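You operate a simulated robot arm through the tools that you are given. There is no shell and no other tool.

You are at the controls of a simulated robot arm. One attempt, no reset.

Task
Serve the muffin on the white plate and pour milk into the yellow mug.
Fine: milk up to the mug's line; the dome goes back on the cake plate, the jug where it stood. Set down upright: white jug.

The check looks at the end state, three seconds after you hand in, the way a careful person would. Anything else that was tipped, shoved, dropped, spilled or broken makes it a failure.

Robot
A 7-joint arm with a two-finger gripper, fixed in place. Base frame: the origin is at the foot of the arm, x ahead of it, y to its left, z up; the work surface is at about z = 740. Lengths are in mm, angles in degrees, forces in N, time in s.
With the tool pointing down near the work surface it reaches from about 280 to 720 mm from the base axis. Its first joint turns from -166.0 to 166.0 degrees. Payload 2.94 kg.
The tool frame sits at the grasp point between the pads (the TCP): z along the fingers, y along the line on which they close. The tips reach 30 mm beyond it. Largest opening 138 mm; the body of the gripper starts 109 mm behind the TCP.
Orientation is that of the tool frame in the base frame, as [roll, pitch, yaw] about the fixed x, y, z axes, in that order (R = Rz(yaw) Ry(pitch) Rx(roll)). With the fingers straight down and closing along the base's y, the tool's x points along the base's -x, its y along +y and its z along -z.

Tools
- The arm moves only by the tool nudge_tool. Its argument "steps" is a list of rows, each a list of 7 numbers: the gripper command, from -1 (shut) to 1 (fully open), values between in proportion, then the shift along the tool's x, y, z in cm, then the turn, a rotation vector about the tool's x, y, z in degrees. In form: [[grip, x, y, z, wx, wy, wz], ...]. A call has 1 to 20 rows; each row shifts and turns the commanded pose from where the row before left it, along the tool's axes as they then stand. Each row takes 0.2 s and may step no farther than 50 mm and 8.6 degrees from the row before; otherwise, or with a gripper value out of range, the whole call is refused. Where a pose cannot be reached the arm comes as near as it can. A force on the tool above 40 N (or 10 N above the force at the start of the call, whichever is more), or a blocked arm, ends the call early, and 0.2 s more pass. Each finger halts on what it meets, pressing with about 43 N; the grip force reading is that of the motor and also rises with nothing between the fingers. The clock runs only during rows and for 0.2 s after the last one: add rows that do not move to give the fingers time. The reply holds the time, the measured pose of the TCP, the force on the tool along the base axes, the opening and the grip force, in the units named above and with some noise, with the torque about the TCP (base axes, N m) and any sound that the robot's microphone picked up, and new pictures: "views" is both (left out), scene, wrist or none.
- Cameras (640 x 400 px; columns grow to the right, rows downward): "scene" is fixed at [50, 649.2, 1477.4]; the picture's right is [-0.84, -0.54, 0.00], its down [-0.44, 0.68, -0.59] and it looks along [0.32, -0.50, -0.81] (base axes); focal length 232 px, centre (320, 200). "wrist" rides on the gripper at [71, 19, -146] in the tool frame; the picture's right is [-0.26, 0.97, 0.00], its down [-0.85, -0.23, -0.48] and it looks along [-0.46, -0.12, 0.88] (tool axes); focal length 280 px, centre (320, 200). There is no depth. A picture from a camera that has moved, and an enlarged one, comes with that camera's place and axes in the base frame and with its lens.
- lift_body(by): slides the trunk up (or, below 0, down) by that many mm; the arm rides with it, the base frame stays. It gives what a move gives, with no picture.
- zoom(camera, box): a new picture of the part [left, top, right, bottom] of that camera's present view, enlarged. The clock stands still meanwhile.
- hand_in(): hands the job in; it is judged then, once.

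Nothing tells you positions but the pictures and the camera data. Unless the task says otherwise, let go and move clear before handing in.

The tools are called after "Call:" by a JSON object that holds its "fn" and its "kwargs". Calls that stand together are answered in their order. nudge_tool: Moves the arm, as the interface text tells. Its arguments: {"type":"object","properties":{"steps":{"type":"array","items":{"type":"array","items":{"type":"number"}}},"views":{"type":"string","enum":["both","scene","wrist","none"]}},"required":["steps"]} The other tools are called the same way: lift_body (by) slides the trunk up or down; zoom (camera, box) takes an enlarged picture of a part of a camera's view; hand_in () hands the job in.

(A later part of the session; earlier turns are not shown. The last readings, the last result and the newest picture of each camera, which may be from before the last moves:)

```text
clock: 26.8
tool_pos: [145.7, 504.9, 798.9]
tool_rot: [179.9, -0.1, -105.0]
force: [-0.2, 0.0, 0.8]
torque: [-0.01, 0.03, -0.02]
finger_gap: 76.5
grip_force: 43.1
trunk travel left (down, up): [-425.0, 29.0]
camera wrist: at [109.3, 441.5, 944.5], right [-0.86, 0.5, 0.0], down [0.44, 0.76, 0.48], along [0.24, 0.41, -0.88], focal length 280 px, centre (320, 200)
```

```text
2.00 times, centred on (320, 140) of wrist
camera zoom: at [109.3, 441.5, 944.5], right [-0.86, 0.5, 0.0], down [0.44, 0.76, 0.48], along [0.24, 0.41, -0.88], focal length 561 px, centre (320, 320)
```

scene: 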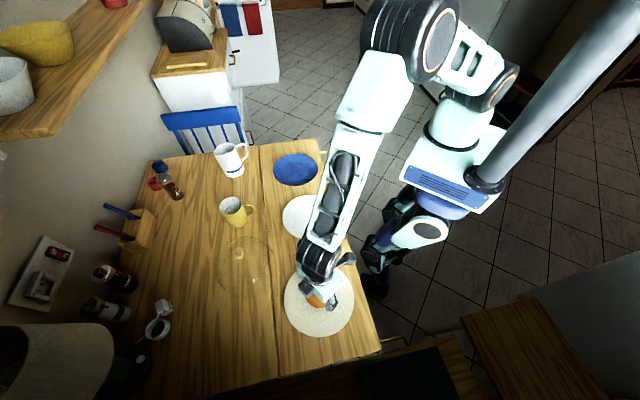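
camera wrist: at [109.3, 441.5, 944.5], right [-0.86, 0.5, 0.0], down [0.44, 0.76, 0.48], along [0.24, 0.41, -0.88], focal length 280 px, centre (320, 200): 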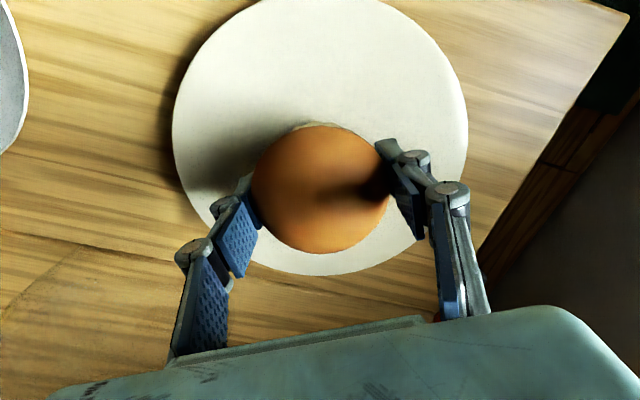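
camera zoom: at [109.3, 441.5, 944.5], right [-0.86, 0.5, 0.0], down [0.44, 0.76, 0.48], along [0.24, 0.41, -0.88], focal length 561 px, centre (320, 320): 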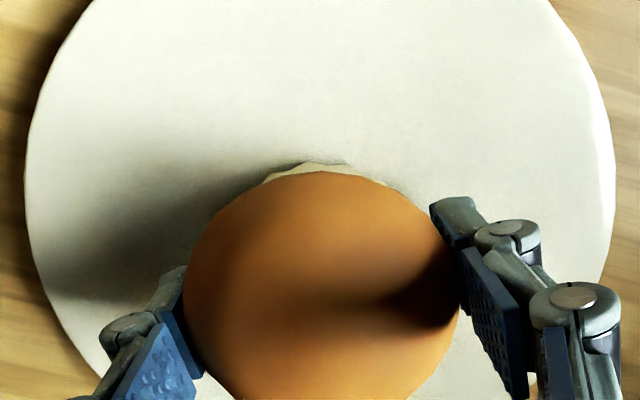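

The muffin is gripped at 76.5 mm. I'll lift it slightly and check.

Call:
{"fn": "nudge_tool", "kwargs": {"steps": [[0.02, 0, 0, -0.5, 0, 0, 0], [0.02, 0, 0, -1, 0, 0, 0], [0.02, 0, 0, -1.5, 0, 0, 0], [0.02, 0, 0, 0, 0, 0, 0]]}}

Call:
{"fn": "zoom", "kwargs": {"camera": "scene", "box": [270, 230, 370, 345]}}

Call:
{"fn": "zoom", "kwargs": {"camera": "wrist", "box": [200, 40, 440, 240]}}

```text
clock: 27.8
tool_pos: [145.7, 505.2, 828.4]
tool_rot: [180.0, 0.0, -105.1]
force: [-0.3, 0.3, -0.5]
torque: [-0.02, 0.01, 0.01]
finger_gap: 76.5
grip_force: 42.9
trunk travel left (down, up): [-425.0, 29.0]
camera wrist: at [110.0, 441.9, 974.2], right [-0.86, 0.5, 0.0], down [0.44, 0.76, 0.48], along [0.24, 0.41, -0.88], focal length 280 px, centre (320, 200)
```

scene: 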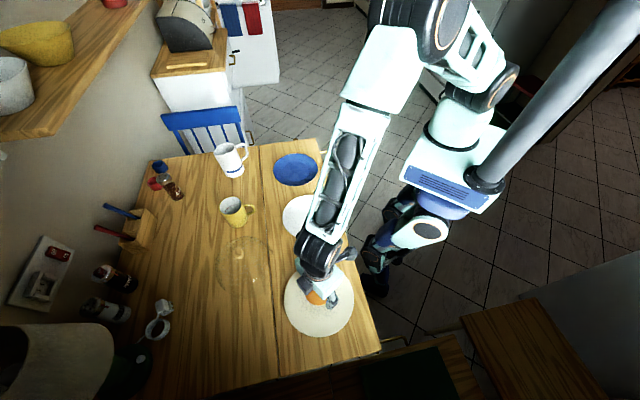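
wrist: 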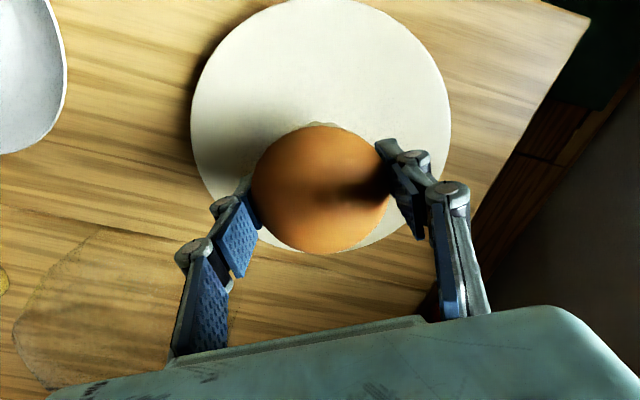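

```text
3.48 times, centred on (320, 288) of scene
camera zoom: at [50.0, 649.2, 1477.4], right [-0.84, -0.54, 0.0], down [-0.44, 0.68, -0.59], along [0.32, -0.5, -0.81], focal length 808 px, centre (320, -104)
```

zoom: 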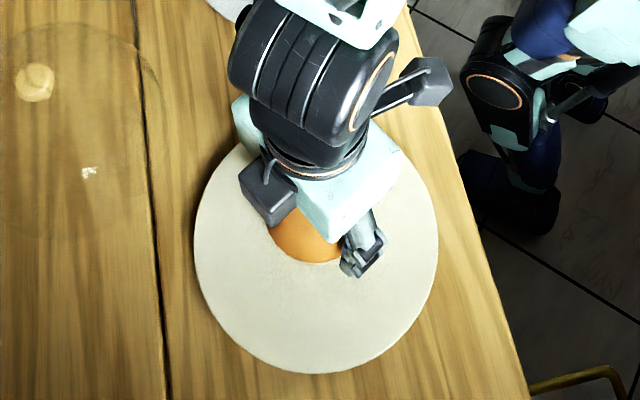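

```text
2.00 times, centred on (320, 140) of wrist
camera zoom: at [110.0, 441.9, 974.2], right [-0.86, 0.5, 0.0], down [0.44, 0.76, 0.48], along [0.24, 0.41, -0.88], focal length 561 px, centre (320, 320)
```

zoom: 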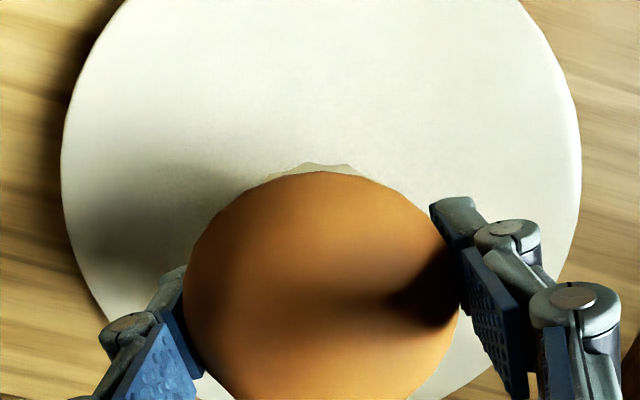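

The muffin is held securely. I'll raise it and carry it over to the white plate.

Call:
{"fn": "nudge_tool", "kwargs": {"steps": [[0.02, 0, 0, -2.5, 0, 0, 0], [0.02, 0, 0, -3, 0, 0, 0], [0.02, 0, 0, -3, 0, 0, 0], [0.02, 0, 0, -1.5, 0, 0, 0], [0.02, 1.0, -1.5, 0, 0, 0, 0], [0.02, 2.2, -3.2, 0, 0, 0, 0], [0.02, 2.2, -3.2, 0, 0, 0, 0], [0.02, 2.2, -3.2, 0, 0, 0, 0], [0.02, 2.2, -3.2, 0, 0, 0, 0], [0.02, 2.2, -3.2, 0, 0, 0, 0], [0.02, 2.2, -3.2, 0, 0, 0, 0], [0.02, 2.2, -3.1, 0, 0, 0, 0], [0.02, 0, 0, 0, 0, 0, 0], [0.02, 0, 0, 0, 0, 0, 0]]}}

Call:
{"fn": "zoom", "kwargs": {"camera": "scene", "box": [230, 140, 390, 260]}}

Call:
{"fn": "zoom", "kwargs": {"camera": "wrist", "box": [160, 0, 480, 260]}}

```text
clock: 30.8
tool_pos: [333.0, 286.0, 926.6]
tool_rot: [-180.0, 0.0, -105.0]
force: [0.3, 0.1, -1.1]
torque: [0.04, -0.05, -0.02]
finger_gap: 76.4
grip_force: 43.3
trunk travel left (down, up): [-425.0, 29.0]
camera wrist: at [296.7, 222.5, 1072.9], right [-0.86, 0.5, 0.0], down [0.44, 0.76, 0.48], along [0.24, 0.41, -0.88], focal length 280 px, centre (320, 200)
```

scene: 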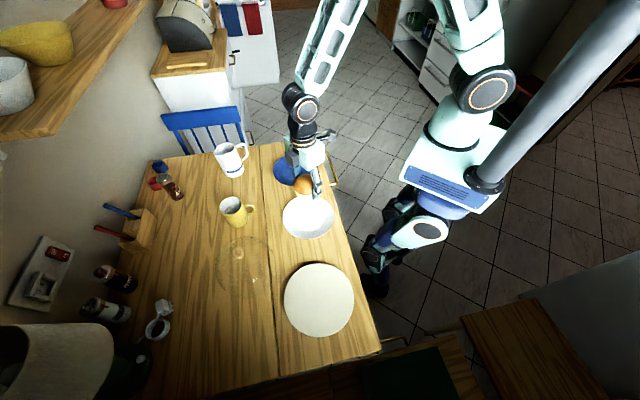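
wrist: 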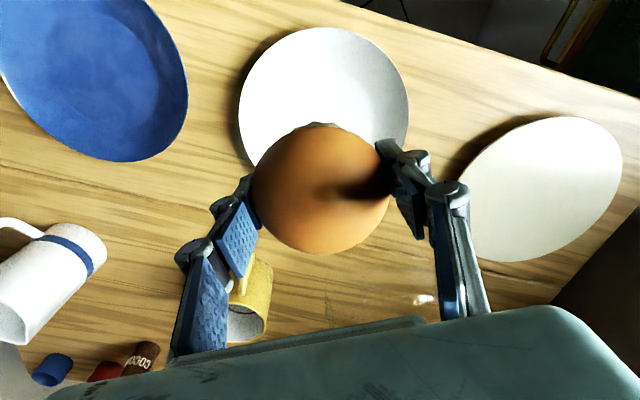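

```text
3.33 times, centred on (310, 200) of scene
camera zoom: at [50.0, 649.2, 1477.4], right [-0.84, -0.54, 0.0], down [-0.44, 0.68, -0.59], along [0.32, -0.5, -0.81], focal length 774 px, centre (353, 200)
```

zoom: 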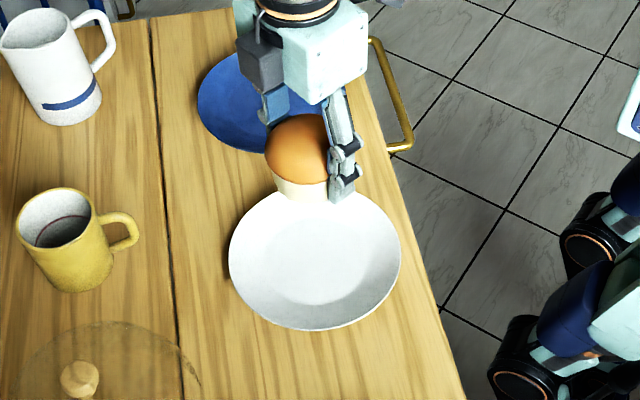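

```text
1.54 times, centred on (320, 130) of wrist
camera zoom: at [296.7, 222.5, 1072.9], right [-0.86, 0.5, 0.0], down [0.44, 0.76, 0.48], along [0.24, 0.41, -0.88], focal length 431 px, centre (320, 308)
```

zoom: 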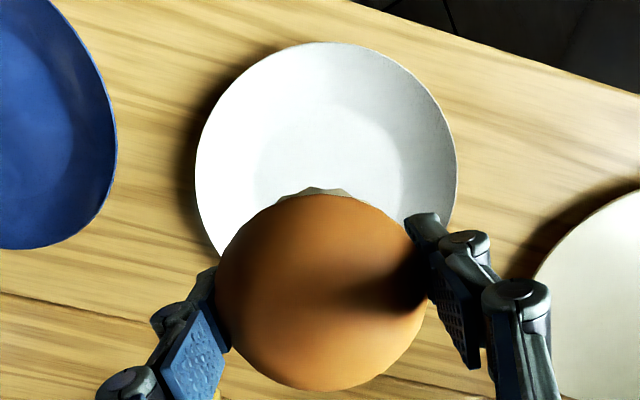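

The muffin hangs right above the white plate's centre at (332, 286). I'll lower it now, more slowly near the end.

Call:
{"fn": "nudge_tool", "kwargs": {"steps": [[0.02, 0, 0.1, 3, 0, 0, 0], [0.02, 0, 0, 3, 0, 0, 0], [0.02, 0, 0, 3, 0, 0, 0], [0.02, 0, 0, 2, 0, 0, 0], [0.02, 0, 0, 1, 0, 0, 0], [0.02, 0, 0, 0, 0, 0, 0]]}}

Call:
{"fn": "zoom", "kwargs": {"camera": "scene", "box": [250, 150, 370, 250]}}

```text
clock: 32.2
tool_pos: [333.2, 284.7, 807.8]
tool_rot: [-179.9, 0.0, -104.9]
force: [-0.1, 0.2, -0.5]
torque: [0.03, 0.0, 0.01]
finger_gap: 76.3
grip_force: 43.0
trunk travel left (down, up): [-425.0, 29.0]
camera wrist: at [296.5, 222.8, 954.7], right [-0.86, 0.5, 0.0], down [0.44, 0.76, 0.48], along [0.24, 0.41, -0.88], focal length 280 px, centre (320, 200)
```

scene: 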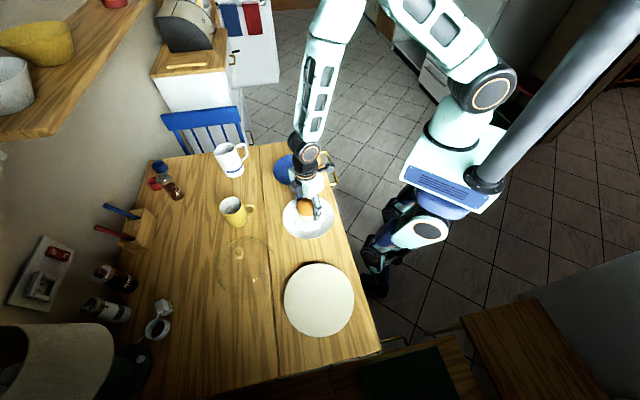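
wrist: 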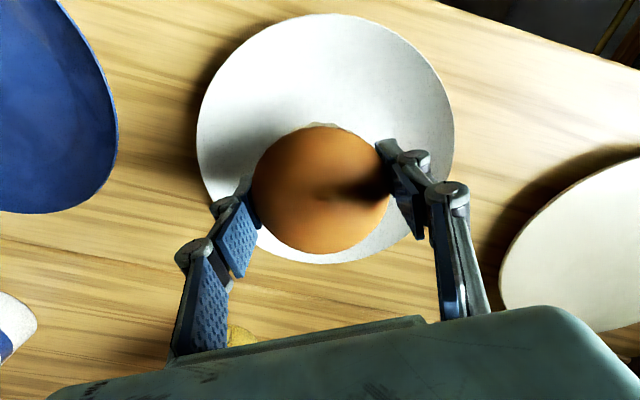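

```text
4.00 times, centred on (310, 200) of scene
camera zoom: at [50.0, 649.2, 1477.4], right [-0.84, -0.54, 0.0], down [-0.44, 0.68, -0.59], along [0.32, -0.5, -0.81], focal length 929 px, centre (360, 200)
```

zoom: 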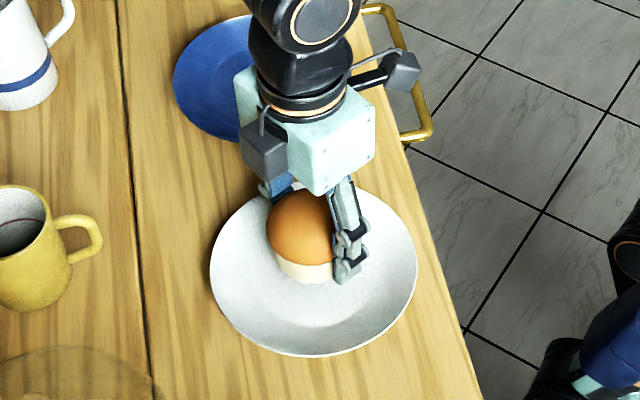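

Call:
{"fn": "nudge_tool", "kwargs": {"steps": [[0.02, 0, 0, 0.3, 0, 0, 0], [0.02, 0, 0, 0.3, 0, 0, 0], [0.02, 0, 0, 0.2, 0, 0, 0], [0.02, 0, 0, 0, 0, 0, 0]], "views": "none"}}

```text
clock: 33.2
tool_pos: [331.8, 286.1, 801.3]
tool_rot: [179.8, 0.0, -105.0]
force: [0.2, 0.3, -1.3]
torque: [-0.01, 0.05, 0.01]
finger_gap: 76.0
grip_force: 43.3
trunk travel left (down, up): [-425.0, 29.0]
```

Call:
{"fn": "nudge_tool", "kwargs": {"steps": [[0.02, 0, 0, 0.2, 0, 0, 0], [0.02, 0, 0, 0.2, 0, 0, 0], [0.02, 0, 0, 0, 0, 0, 0]], "views": "none"}}

```text
clock: 34.0
tool_pos: [331.9, 285.8, 796.8]
tool_rot: [180.0, -0.1, -105.1]
force: [-0.3, -0.1, -0.3]
torque: [0.01, 0.0, 0.01]
finger_gap: 76.1
grip_force: 42.7
trunk travel left (down, up): [-425.0, 29.0]
```

Call:
{"fn": "nudge_tool", "kwargs": {"steps": [[0.02, 0, 0, 0.2, 0, 0, 0], [0.02, 0, 0, 0, 0, 0, 0]], "views": "none"}}

```text
clock: 34.6
tool_pos: [332.8, 286.0, 795.7]
tool_rot: [-179.9, 0.1, -105.1]
force: [-0.3, 0.0, -1.1]
torque: [0.02, 0.0, 0.0]
finger_gap: 76.2
grip_force: 42.9
trunk travel left (down, up): [-425.0, 29.0]
```

Call:
{"fn": "nudge_tool", "kwargs": {"steps": [[0.02, 0, 0, 0.2, 0, 0, 0], [0.02, 0, 0, 0, 0, 0, 0]], "views": "none"}}

```text
clock: 35.2
tool_pos: [332.6, 286.9, 793.4]
tool_rot: [180.0, 0.0, -105.0]
force: [-0.4, -0.4, -0.7]
torque: [-0.03, 0.0, -0.04]
finger_gap: 76.3
grip_force: 43.6
trunk travel left (down, up): [-425.0, 29.0]
```

Call:
{"fn": "nudge_tool", "kwargs": {"steps": [[0.02, 0, 0, 0.2, 0, 0, 0], [0.02, 0, 0, 0, 0, 0, 0]], "views": "both"}}

Call:
{"fn": "zoom", "kwargs": {"camera": "scene", "box": [270, 170, 350, 250]}}

```text
clock: 35.8
tool_pos: [331.9, 286.5, 790.6]
tool_rot: [-180.0, 0.0, -105.0]
force: [0.0, -0.1, -0.1]
torque: [0.01, -0.02, 0.02]
finger_gap: 76.2
grip_force: 42.9
trunk travel left (down, up): [-425.0, 29.0]
camera wrist: at [296.0, 223.1, 936.3], right [-0.86, 0.5, 0.0], down [0.44, 0.76, 0.48], along [0.24, 0.41, -0.88], focal length 280 px, centre (320, 200)
```

scene: 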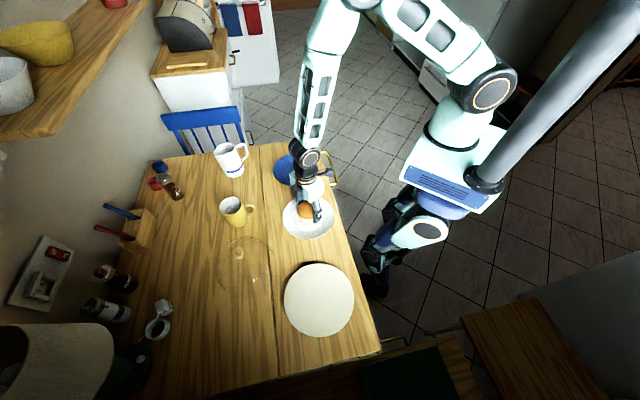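
wrist: 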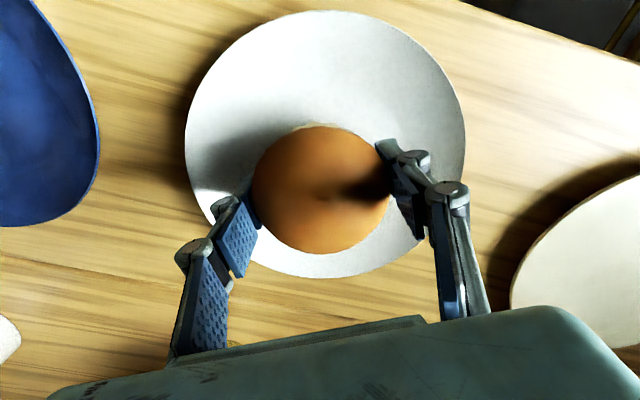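

```text
5.00 times, centred on (310, 210) of scene
camera zoom: at [50.0, 649.2, 1477.4], right [-0.84, -0.54, 0.0], down [-0.44, 0.68, -0.59], along [0.32, -0.5, -0.81], focal length 1162 px, centre (370, 150)
```

zoom: 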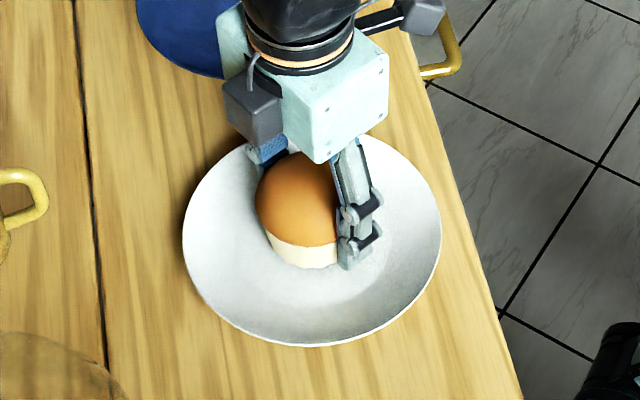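

Call:
{"fn": "nudge_tool", "kwargs": {"steps": [[0.02, 0, 0, 0.15, 0, 0, 0], [0.02, 0, 0, 0, 0, 0, 0]], "views": "none"}}

```text
clock: 36.4
tool_pos: [331.8, 284.8, 788.2]
tool_rot: [180.0, 0.1, -105.0]
force: [-0.8, 1.2, -1.0]
torque: [-0.02, 0.0, -0.04]
finger_gap: 76.0
grip_force: 42.6
trunk travel left (down, up): [-425.0, 29.0]
```

Call:
{"fn": "nudge_tool", "kwargs": {"steps": [[0.02, 0, 0, 0.15, 0, 0, 0], [0.02, 0, 0, 0, 0, 0, 0]], "views": "none"}}

```text
clock: 37.0
tool_pos: [332.7, 285.7, 788.7]
tool_rot: [-179.9, 0.0, -105.1]
force: [0.6, -0.4, 0.1]
torque: [0.02, 0.0, 0.01]
finger_gap: 76.2
grip_force: 43.1
trunk travel left (down, up): [-425.0, 29.0]
```

Call:
{"fn": "nudge_tool", "kwargs": {"steps": [[0.02, 0, 0, 0.1, 0, 0, 0], [0.02, 0, 0, 0, 0, 0, 0]], "views": "none"}}

```text
clock: 37.6
tool_pos: [332.3, 285.7, 786.3]
tool_rot: [180.0, 0.0, -105.0]
force: [0.3, 0.5, -0.9]
torque: [0.03, -0.01, 0.01]
finger_gap: 76.5
grip_force: 42.7
trunk travel left (down, up): [-425.0, 29.0]
```

Call:
{"fn": "nudge_tool", "kwargs": {"steps": [[0.02, 0, 0, 0.15, 0, 0, 0], [0.02, 0, 0, 0, 0, 0, 0]], "views": "none"}}

```text
clock: 38.2
tool_pos: [334.2, 285.2, 786.9]
tool_rot: [180.0, 0.0, -105.0]
force: [-1.8, 0.4, 6.6]
torque: [-0.05, 0.12, -0.03]
finger_gap: 76.3
grip_force: 43.0
trunk travel left (down, up): [-425.0, 29.0]
```

The muffin has touched down with about 6.6 N of contact. I'll open only as far as needed, so the fingers stay clear of the plate's rim, and rise straight up.

Call:
{"fn": "nudge_tool", "kwargs": {"steps": [[0.15, 0, 0, 0, 0, 0, 0], [0.28, 0, 0, 0, 0, 0, 0], [0.28, 0, 0, -0.3, 0, 0, 0], [0.28, 0, 0, -1.5, 0, 0, 0], [0.28, 0, 0, -3, 0, 0, 0], [0.28, 0, 0, -4, 0, 0, 0], [0.28, 0, 0, -4, 0, 0, 0], [0.28, 0, 0, -4, 0, 0, 0], [0.28, 0, 0, -4, 0, 0, 0], [0.28, 0, 0, 0, 0, 0, 0]]}}

Call:
{"fn": "zoom", "kwargs": {"camera": "scene", "box": [250, 150, 370, 250]}}

Call:
{"fn": "zoom", "kwargs": {"camera": "wrist", "box": [180, 0, 460, 220]}}

```text
clock: 40.4
tool_pos: [333.5, 287.3, 991.8]
tool_rot: [180.0, -0.1, -104.9]
force: [0.2, 0.3, 0.4]
torque: [-0.02, 0.02, -0.03]
finger_gap: 88.4
grip_force: 0.1
trunk travel left (down, up): [-425.0, 29.0]
camera wrist: at [296.7, 224.2, 1138.5], right [-0.86, 0.5, 0.0], down [0.44, 0.76, 0.48], along [0.24, 0.41, -0.88], focal length 280 px, centre (320, 200)
```

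scene: 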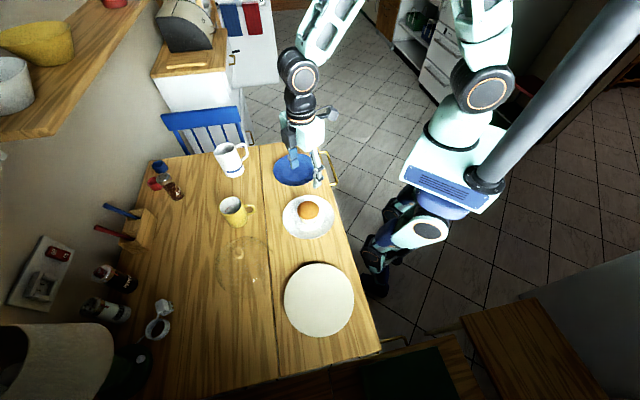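
wrist: 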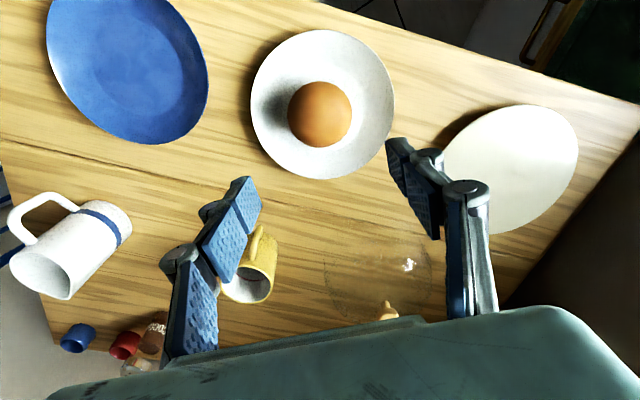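

```text
4.00 times, centred on (310, 200) of scene
camera zoom: at [50.0, 649.2, 1477.4], right [-0.84, -0.54, 0.0], down [-0.44, 0.68, -0.59], along [0.32, -0.5, -0.81], focal length 929 px, centre (360, 200)
```

zoom: 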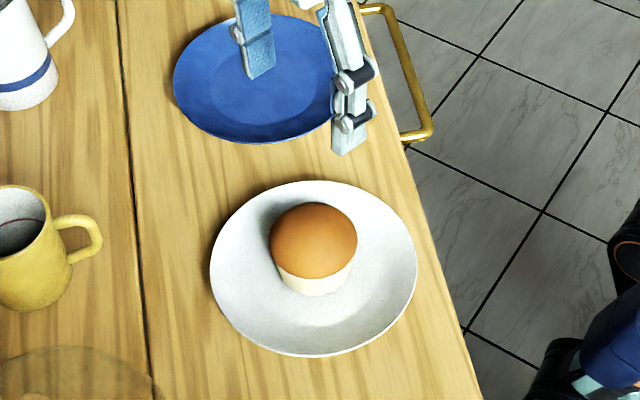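

```text
1.82 times, centred on (320, 110) of wrist
camera zoom: at [296.7, 224.2, 1138.5], right [-0.86, 0.5, 0.0], down [0.44, 0.76, 0.48], along [0.24, 0.41, -0.88], focal length 510 px, centre (320, 364)
```

zoom: 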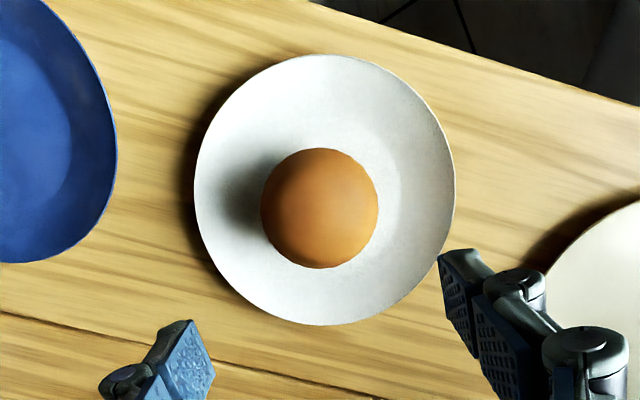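

The muffin sits centred and upright on the white plate. Next I'll go back for the dome, stopping above its knob.

Call:
{"fn": "nudge_tool", "kwargs": {"steps": [[0.28, 0, 0, -2, 0, 0, 0], [-0.1, -3.84, 0.335, -1, 0, 0, 0], [-0.1, -3.84, 0.335, -1, 0, 0, 0], [-0.1, -3.84, 0.335, 0, 0, 0, 0], [-0.1, -3.84, 0.335, 0, 0, 0, 0], [-0.1, -3.84, 0.335, 0, 0, 0, 0], [-0.1, -3.84, 0.335, 0, 0, 0, 0], [-0.1, -3.84, 0.335, 0, 0, 0, 0], [-0.1, 0, 0, 0, 0, 0, 0], [-0.1, 0, 0, 0, 0, 0, 0]]}}

Call:
{"fn": "zoom", "kwargs": {"camera": "wrist", "box": [200, 20, 440, 200]}}

```text
clock: 42.6
tool_pos: [380.2, 552.9, 1033.0]
tool_rot: [180.0, 0.0, -105.0]
force: [0.8, 0.1, -1.0]
torque: [0.0, -0.02, -0.02]
finger_gap: 62.1
grip_force: 0.2
trunk travel left (down, up): [-425.0, 29.0]
camera wrist: at [344.2, 489.1, 1178.2], right [-0.86, 0.5, 0.0], down [0.44, 0.76, 0.48], along [0.24, 0.41, -0.88], focal length 280 px, centre (320, 200)
```

scene: 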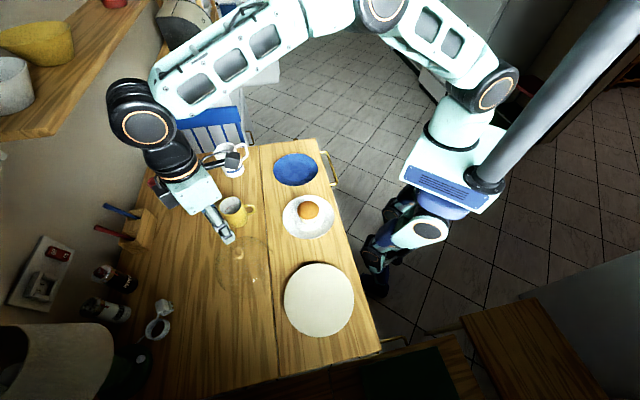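
wrist: 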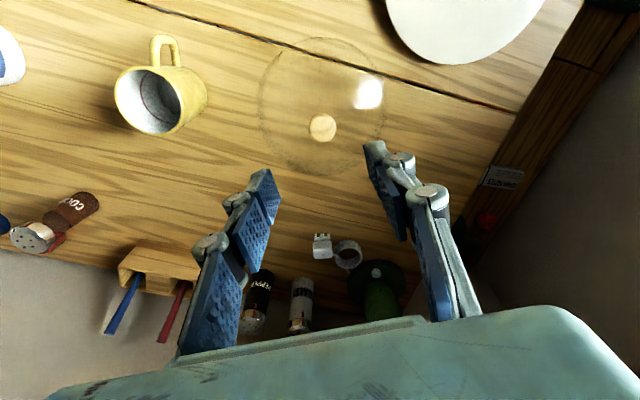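

```text
2.22 times, centred on (320, 110) of wrist
camera zoom: at [344.2, 489.1, 1178.2], right [-0.86, 0.5, 0.0], down [0.44, 0.76, 0.48], along [0.24, 0.41, -0.88], focal length 623 px, centre (320, 400)
```

zoom: 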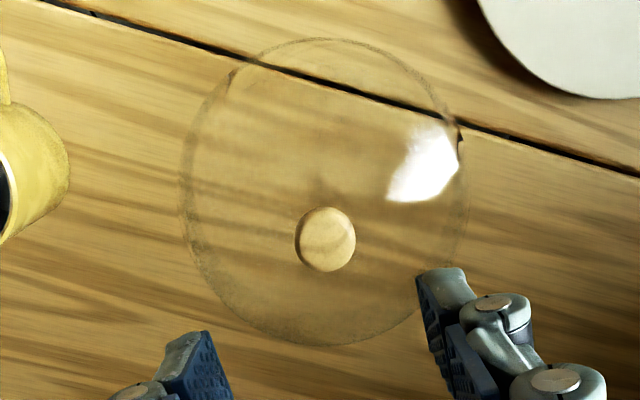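

The knob is right below the gripper. I'll go down to the same gripping height as before, close on it and lift slowly.

Call:
{"fn": "nudge_tool", "kwargs": {"steps": [[-0.1, 0, 0.15, 4, 0, 0, 0], [-0.1, 0, 0, 4, 0, 0, 0], [-0.1, 0, 0, 3, 0, 0, 0], [-0.1, 0, 0, 1.5, 0, 0, 0], [-0.1, 0, 0, 0.5, 0, 0, 0], [-0.1, 0, 0, 0, 0, 0, 0], [-0.6, 0, 0, 0, 0, 0, 0], [-1, 0, 0, 0, 0, 0, 0], [-1, 0, 0, 0, 0, 0, 0], [-1, 0, 0, 0, 0, 0, 0]]}}

Call:
{"fn": "zoom", "kwargs": {"camera": "wrist", "box": [200, 20, 440, 220]}}

```text
clock: 44.8
tool_pos: [379.1, 550.7, 902.9]
tool_rot: [-179.9, 0.0, -105.0]
force: [1.1, -1.2, 0.1]
torque: [0.17, -0.04, -0.04]
finger_gap: 27.3
grip_force: 43.0
trunk travel left (down, up): [-425.0, 29.0]
camera wrist: at [341.7, 487.7, 1048.7], right [-0.86, 0.5, 0.0], down [0.44, 0.76, 0.48], along [0.24, 0.41, -0.88], focal length 280 px, centre (320, 200)
```

scene: 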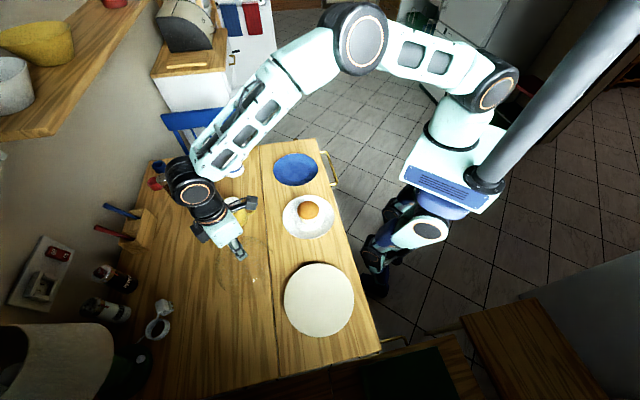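
wrist: 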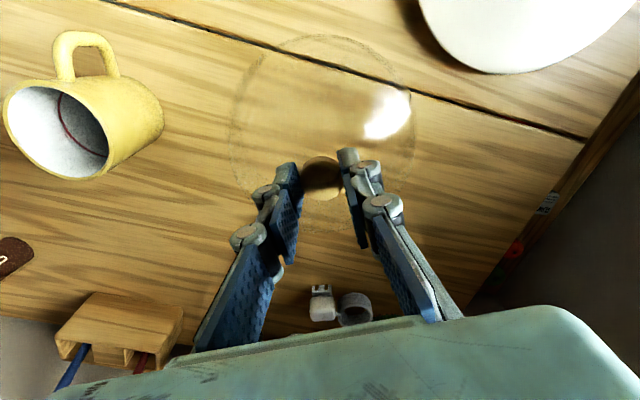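

```text
2.00 times, centred on (320, 120) of wrist
camera zoom: at [341.7, 487.7, 1048.7], right [-0.86, 0.5, 0.0], down [0.44, 0.76, 0.48], along [0.24, 0.41, -0.88], focal length 561 px, centre (320, 360)
```

zoom: 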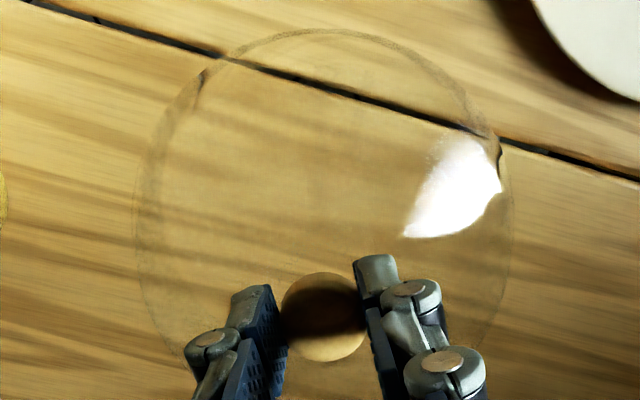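

The gap of 27.3 mm suggests a slightly off-centre grip. I'll reopen, shift about 3 mm outward and 2 mm down, and grip again.

Call:
{"fn": "nudge_tool", "kwargs": {"steps": [[-0.3, 0, 0, 0, 0, 0, 0], [-0.3, 0, 0, 0, 0, 0, 0], [-0.3, -0.25, 0.05, 0.2, 0, 0, 0], [-0.3, 0, 0, 0, 0, 0, 0], [-0.6, 0, 0, 0, 0, 0, 0], [-1, 0, 0, 0, 0, 0, 0], [-1, 0, 0, 0, 0, 0, 0], [-1, 0, 0, 0, 0, 0, 0]], "views": "wrist"}}

Call:
{"fn": "zoom", "kwargs": {"camera": "wrist", "box": [200, 20, 440, 220]}}

```text
clock: 46.6
tool_pos: [378.1, 553.2, 901.5]
tool_rot: [-180.0, -0.1, -105.1]
force: [1.0, 0.4, 0.8]
torque: [-0.04, -0.02, -0.02]
finger_gap: 28.0
grip_force: 43.0
trunk travel left (down, up): [-425.0, 29.0]
camera wrist: at [342.1, 490.5, 1046.5], right [-0.86, 0.5, 0.0], down [0.44, 0.76, 0.48], along [0.24, 0.41, -0.88], focal length 280 px, centre (320, 200)
```

wrist: 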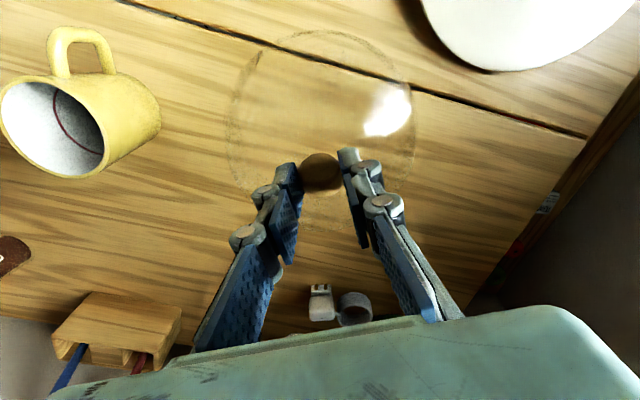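

```text
2.00 times, centred on (320, 120) of wrist
camera zoom: at [342.1, 490.5, 1046.5], right [-0.86, 0.5, 0.0], down [0.44, 0.76, 0.48], along [0.24, 0.41, -0.88], focal length 561 px, centre (320, 360)
```

zoom: 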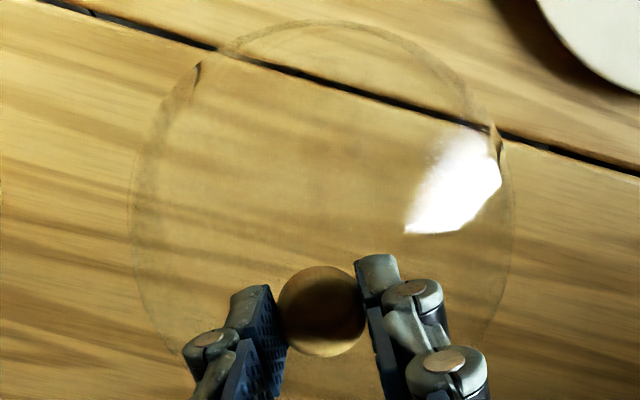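

The knob is centred in the grip now. I'll lift the dome and carry it back over the cake plate.

Call:
{"fn": "nudge_tool", "kwargs": {"steps": [[-1, 0, 0, -0.5, 0, 0, 0], [-1, 0, 0, -1.5, 0, 0, 0], [-1, 0, 0, -3, 0, 0, 0], [-1, 0, 0, -3, 0, 0, 0], [-1, 0, 0, -3, 0, 0, 0], [-1, 0, 0, -2, 0, 0, 0], [-1, 0, 0, 0, 0, 0, 0], [-1, 1.0, 2.0, 0, 0, 0, 0], [-1, 1.39, 2.76, 0, 0, 0, 0], [-1, 1.39, 2.76, 0, 0, 0, 0], [-1, 1.39, 2.76, 0, 0, 0, 0], [-1, 1.39, 2.76, 0, 0, 0, 0], [-1, 1.39, 2.76, 0, 0, 0, 0], [-1, 1.39, 2.76, 0, 0, 0, 0], [-1, 1.39, 2.76, 0, 0, 0, 0], [-1, 0, 0, 0, 0, 0, 0], [-1, 0, 0, 0, 0, 0, 0]]}}

Call:
{"fn": "zoom", "kwargs": {"camera": "wrist", "box": [180, 0, 460, 200]}}

Call:
{"fn": "zoom", "kwargs": {"camera": "scene", "box": [230, 170, 390, 345]}}

```text
clock: 50.2
tool_pos: [144.6, 505.6, 1029.6]
tool_rot: [-179.9, 0.0, -104.9]
force: [0.0, -0.6, -4.7]
torque: [-0.01, 0.01, 0.0]
finger_gap: 28.0
grip_force: 42.9
trunk travel left (down, up): [-425.0, 29.0]
camera wrist: at [108.1, 442.2, 1174.8], right [-0.86, 0.5, 0.0], down [0.44, 0.76, 0.48], along [0.24, 0.41, -0.88], focal length 280 px, centre (320, 200)
```

scene: 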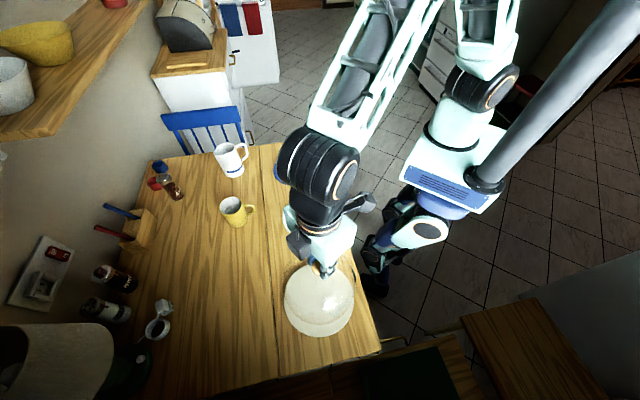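
wrist: 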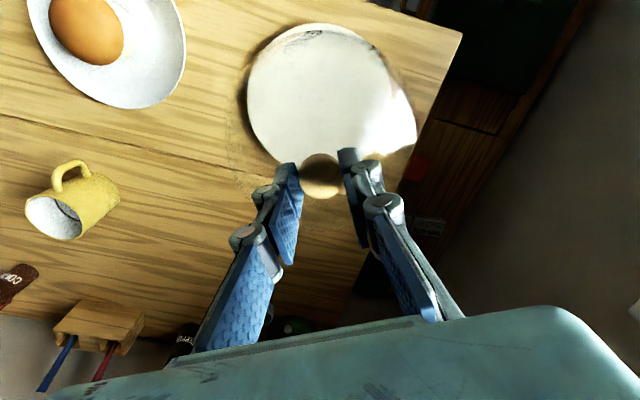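

```text
2.00 times, centred on (320, 100) of wrist
camera zoom: at [108.1, 442.2, 1174.8], right [-0.86, 0.5, 0.0], down [0.44, 0.76, 0.48], along [0.24, 0.41, -0.88], focal length 561 px, centre (320, 400)
```

zoom: 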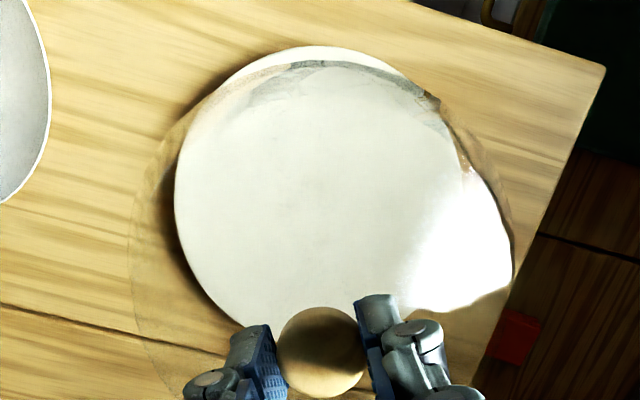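

```text
2.29 times, centred on (310, 258) of scene
camera zoom: at [50.0, 649.2, 1477.4], right [-0.84, -0.54, 0.0], down [-0.44, 0.68, -0.59], along [0.32, -0.5, -0.81], focal length 531 px, centre (343, 69)
```

zoom: 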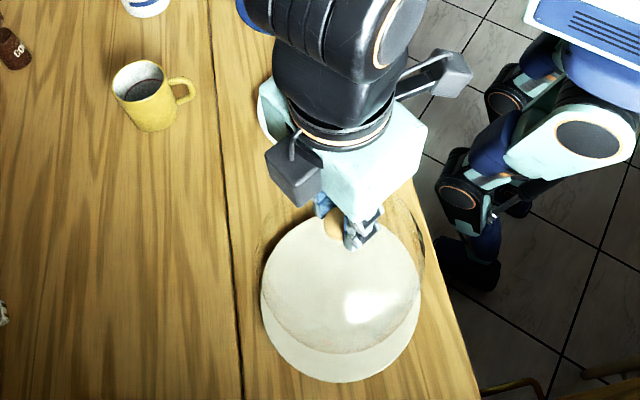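

The dome is lined up over the cake plate. I'll lower it, slowing near the expected contact at about z = 916.

Call:
{"fn": "nudge_tool", "kwargs": {"steps": [[-1, 0, 0, 2.5, 0, 0, 0], [-1, 0, 0, 3, 0, 0, 0], [-1, 0, 0, 3, 0, 0, 0], [-1, 0, 0, 1.6, 0, 0, 0], [-1, 0, 0, 0.4, 0, 0, 0], [-1, 0, 0, 0, 0, 0, 0]]}}

Call:
{"fn": "zoom", "kwargs": {"camera": "wrist", "box": [180, 0, 460, 200]}}

Call:
{"fn": "zoom", "kwargs": {"camera": "scene", "box": [270, 240, 370, 345]}}

```text
clock: 51.6
tool_pos: [144.0, 506.5, 924.3]
tool_rot: [-180.0, 0.0, -104.9]
force: [0.0, -0.3, -4.9]
torque: [-0.04, 0.02, -0.01]
finger_gap: 28.1
grip_force: 42.9
trunk travel left (down, up): [-425.0, 29.0]
camera wrist: at [107.8, 442.4, 1070.9], right [-0.86, 0.5, 0.0], down [0.44, 0.76, 0.48], along [0.24, 0.41, -0.88], focal length 280 px, centre (320, 200)
```

scene: 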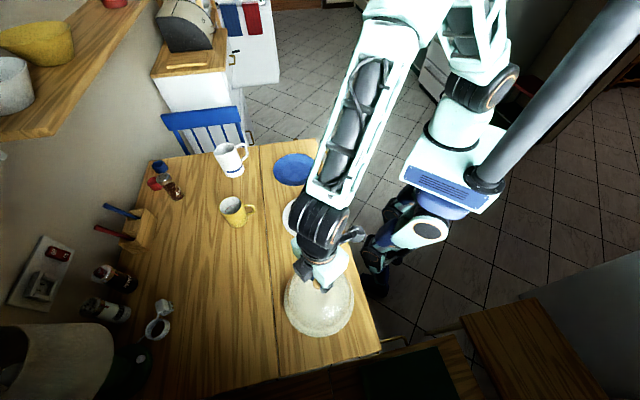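
wrist: 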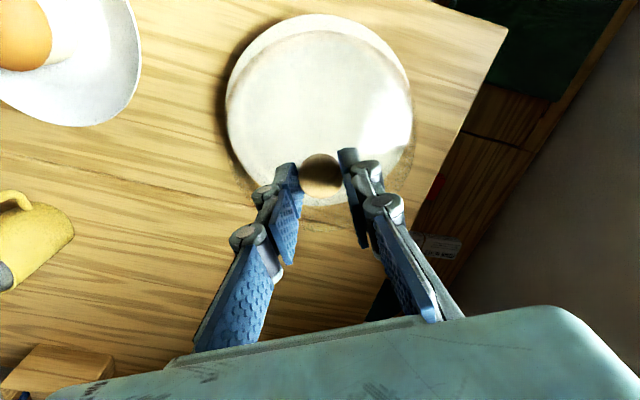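

```text
2.00 times, centred on (320, 100) of wrist
camera zoom: at [107.8, 442.4, 1070.9], right [-0.86, 0.5, 0.0], down [0.44, 0.76, 0.48], along [0.24, 0.41, -0.88], focal length 561 px, centre (320, 400)
```

zoom: 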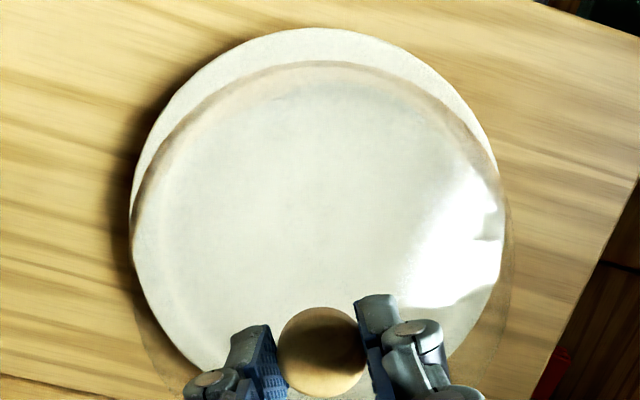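

```text
3.81 times, centred on (320, 292) of scene
camera zoom: at [50.0, 649.2, 1477.4], right [-0.84, -0.54, 0.0], down [-0.44, 0.68, -0.59], along [0.32, -0.5, -0.81], focal length 885 px, centre (320, -152)
```

zoom: 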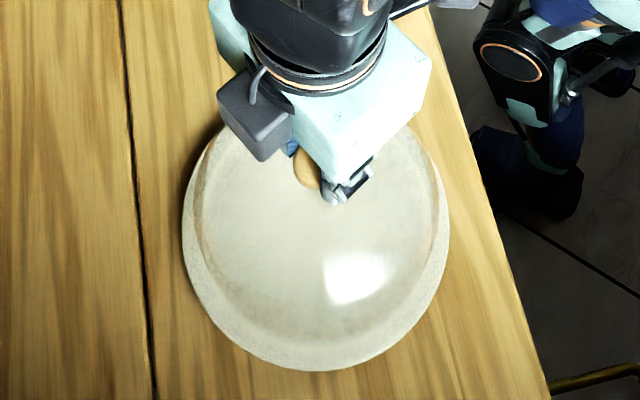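

Call:
{"fn": "nudge_tool", "kwargs": {"steps": [[-1, 0.12, 0, 0.3, 0, 0, 0], [-1, 0, 0, 0.2, 0, 0, 0], [-1, 0, 0, 0, 0, 0, 0]], "views": "none"}}

```text
clock: 52.4
tool_pos: [143.5, 504.2, 919.3]
tool_rot: [-180.0, 0.0, -105.0]
force: [1.3, -0.3, -3.7]
torque: [-0.01, 0.01, 0.02]
finger_gap: 28.0
grip_force: 42.7
trunk travel left (down, up): [-425.0, 29.0]
```

Call:
{"fn": "nudge_tool", "kwargs": {"steps": [[-1, 0, 0, 0.2, 0, 0, 0], [-1, 0, 0, 0, 0, 0, 0]], "views": "none"}}

```text
clock: 53.0
tool_pos: [144.2, 504.0, 919.2]
tool_rot: [-180.0, 0.0, -105.0]
force: [-1.3, -0.7, -0.4]
torque: [0.13, -0.09, -0.04]
finger_gap: 28.0
grip_force: 42.9
trunk travel left (down, up): [-425.0, 29.0]
```

Call:
{"fn": "nudge_tool", "kwargs": {"steps": [[-1, 0, 0, 0.1, 0, 0, 0], [-1, 0, 0, 0, 0, 0, 0]], "views": "none"}}

```text
clock: 53.6
tool_pos: [143.3, 504.3, 918.5]
tool_rot: [179.9, 0.0, -105.0]
force: [-1.6, -2.5, 3.6]
torque: [0.17, -0.22, 0.01]
finger_gap: 28.0
grip_force: 42.8
trunk travel left (down, up): [-425.0, 29.0]
```

Call:
{"fn": "nudge_tool", "kwargs": {"steps": [[-1, 0, 0, 0.05, 0, 0, 0]]}}

Call:
{"fn": "zoom", "kwargs": {"camera": "wrist", "box": [180, 0, 460, 200]}}

Call:
{"fn": "zoom", "kwargs": {"camera": "scene", "box": [270, 250, 370, 345]}}

```text
clock: 54.0
tool_pos: [142.8, 505.3, 917.6]
tool_rot: [180.0, 0.1, -105.0]
force: [0.2, -0.6, 5.2]
torque: [0.43, -0.35, -0.06]
finger_gap: 28.0
grip_force: 42.7
trunk travel left (down, up): [-425.0, 29.0]
camera wrist: at [107.2, 441.0, 1063.8], right [-0.86, 0.5, 0.0], down [0.44, 0.76, 0.48], along [0.24, 0.41, -0.88], focal length 280 px, centre (320, 200)
```

scene: 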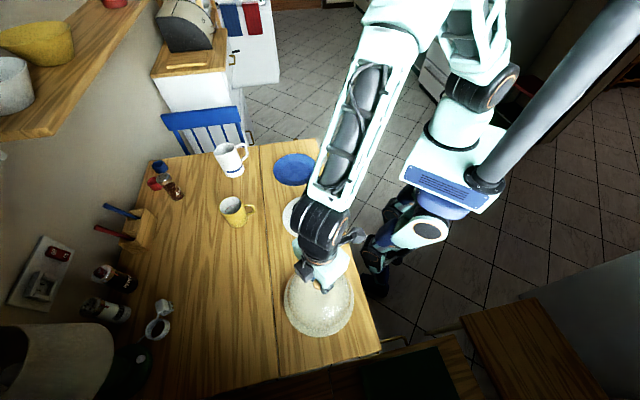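
wrist: 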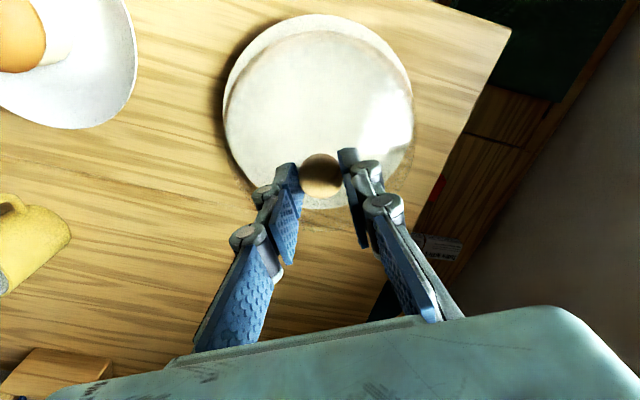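

```text
2.00 times, centred on (320, 100) of wrist
camera zoom: at [107.2, 441.0, 1063.8], right [-0.86, 0.5, 0.0], down [0.44, 0.76, 0.48], along [0.24, 0.41, -0.88], focal length 561 px, centre (320, 400)
```

zoom: 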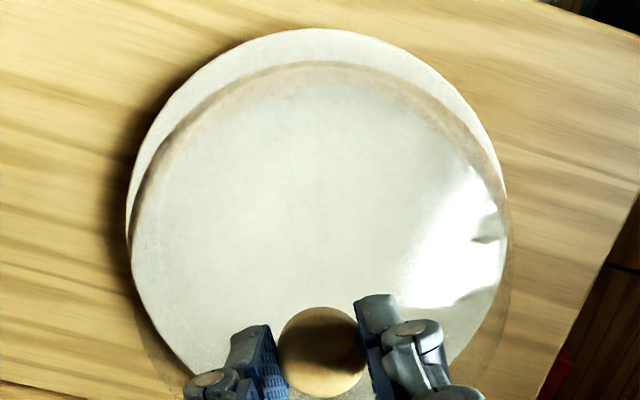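

```text
4.21 times, centred on (320, 298) of scene
camera zoom: at [50.0, 649.2, 1477.4], right [-0.84, -0.54, 0.0], down [-0.44, 0.68, -0.59], along [0.32, -0.5, -0.81], focal length 978 px, centre (320, -210)
```

zoom: 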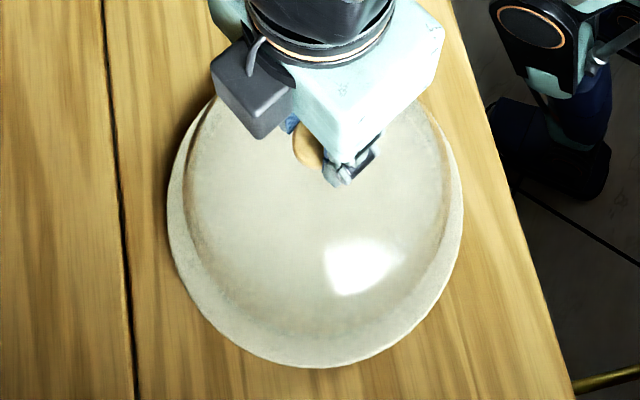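

The dome is seated and matches the original view. I'll release it and rise.

Call:
{"fn": "nudge_tool", "kwargs": {"steps": [[-0.5, 0, 0, 0, 0, 0, 0], [-0.1, 0, 0, 0, 0, 0, 0], [-0.1, 0, 0, -0.3, 0, 0, 0], [-0.1, 0, 0, -2, 0, 0, 0], [-0.1, 0, 0, -3, 0, 0, 0], [-0.1, 0, 0, -4, 0, 0, 0], [-0.1, 0, 0, -4, 0, 0, 0], [-0.1, 0, 0, 0, 0, 0, 0]]}}

Call:
{"fn": "zoom", "kwargs": {"camera": "wrist", "box": [180, 0, 460, 200]}}

Call:
{"fn": "zoom", "kwargs": {"camera": "scene", "box": [270, 250, 370, 345]}}

```text
clock: 55.8
tool_pos: [144.9, 502.1, 1050.2]
tool_rot: [180.0, 0.0, -105.0]
force: [-0.6, -0.2, 0.0]
torque: [0.03, 0.02, -0.01]
finger_gap: 62.0
grip_force: 0.2
trunk travel left (down, up): [-425.0, 29.0]
camera wrist: at [108.6, 439.3, 1196.3], right [-0.86, 0.5, 0.0], down [0.44, 0.76, 0.48], along [0.24, 0.41, -0.88], focal length 280 px, centre (320, 200)
```

scene: 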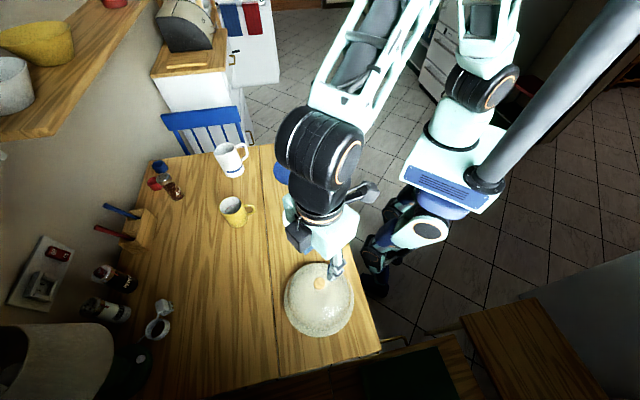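
wrist: 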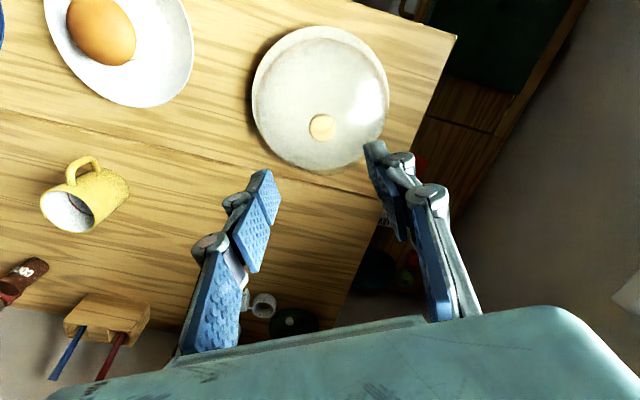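

```text
2.00 times, centred on (320, 100) of wrist
camera zoom: at [108.6, 439.3, 1196.3], right [-0.86, 0.5, 0.0], down [0.44, 0.76, 0.48], along [0.24, 0.41, -0.88], focal length 561 px, centre (320, 400)
```

zoom: 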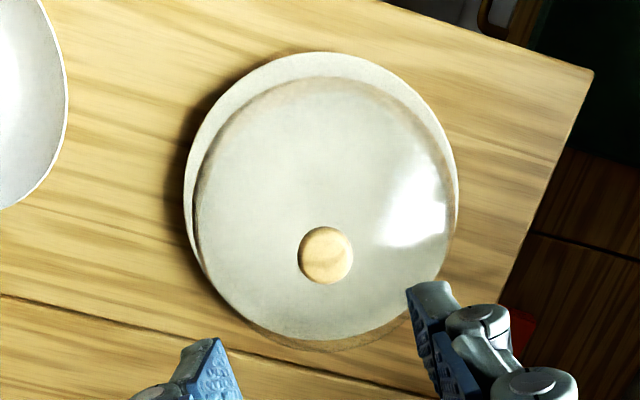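

```text
4.21 times, centred on (320, 298) of scene
camera zoom: at [50.0, 649.2, 1477.4], right [-0.84, -0.54, 0.0], down [-0.44, 0.68, -0.59], along [0.32, -0.5, -0.81], focal length 978 px, centre (320, -210)
```

zoom: 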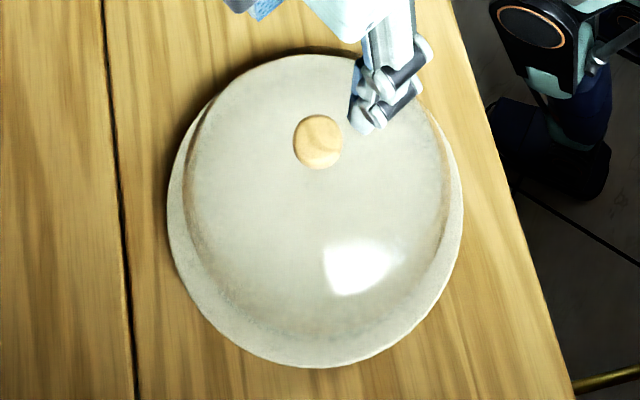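

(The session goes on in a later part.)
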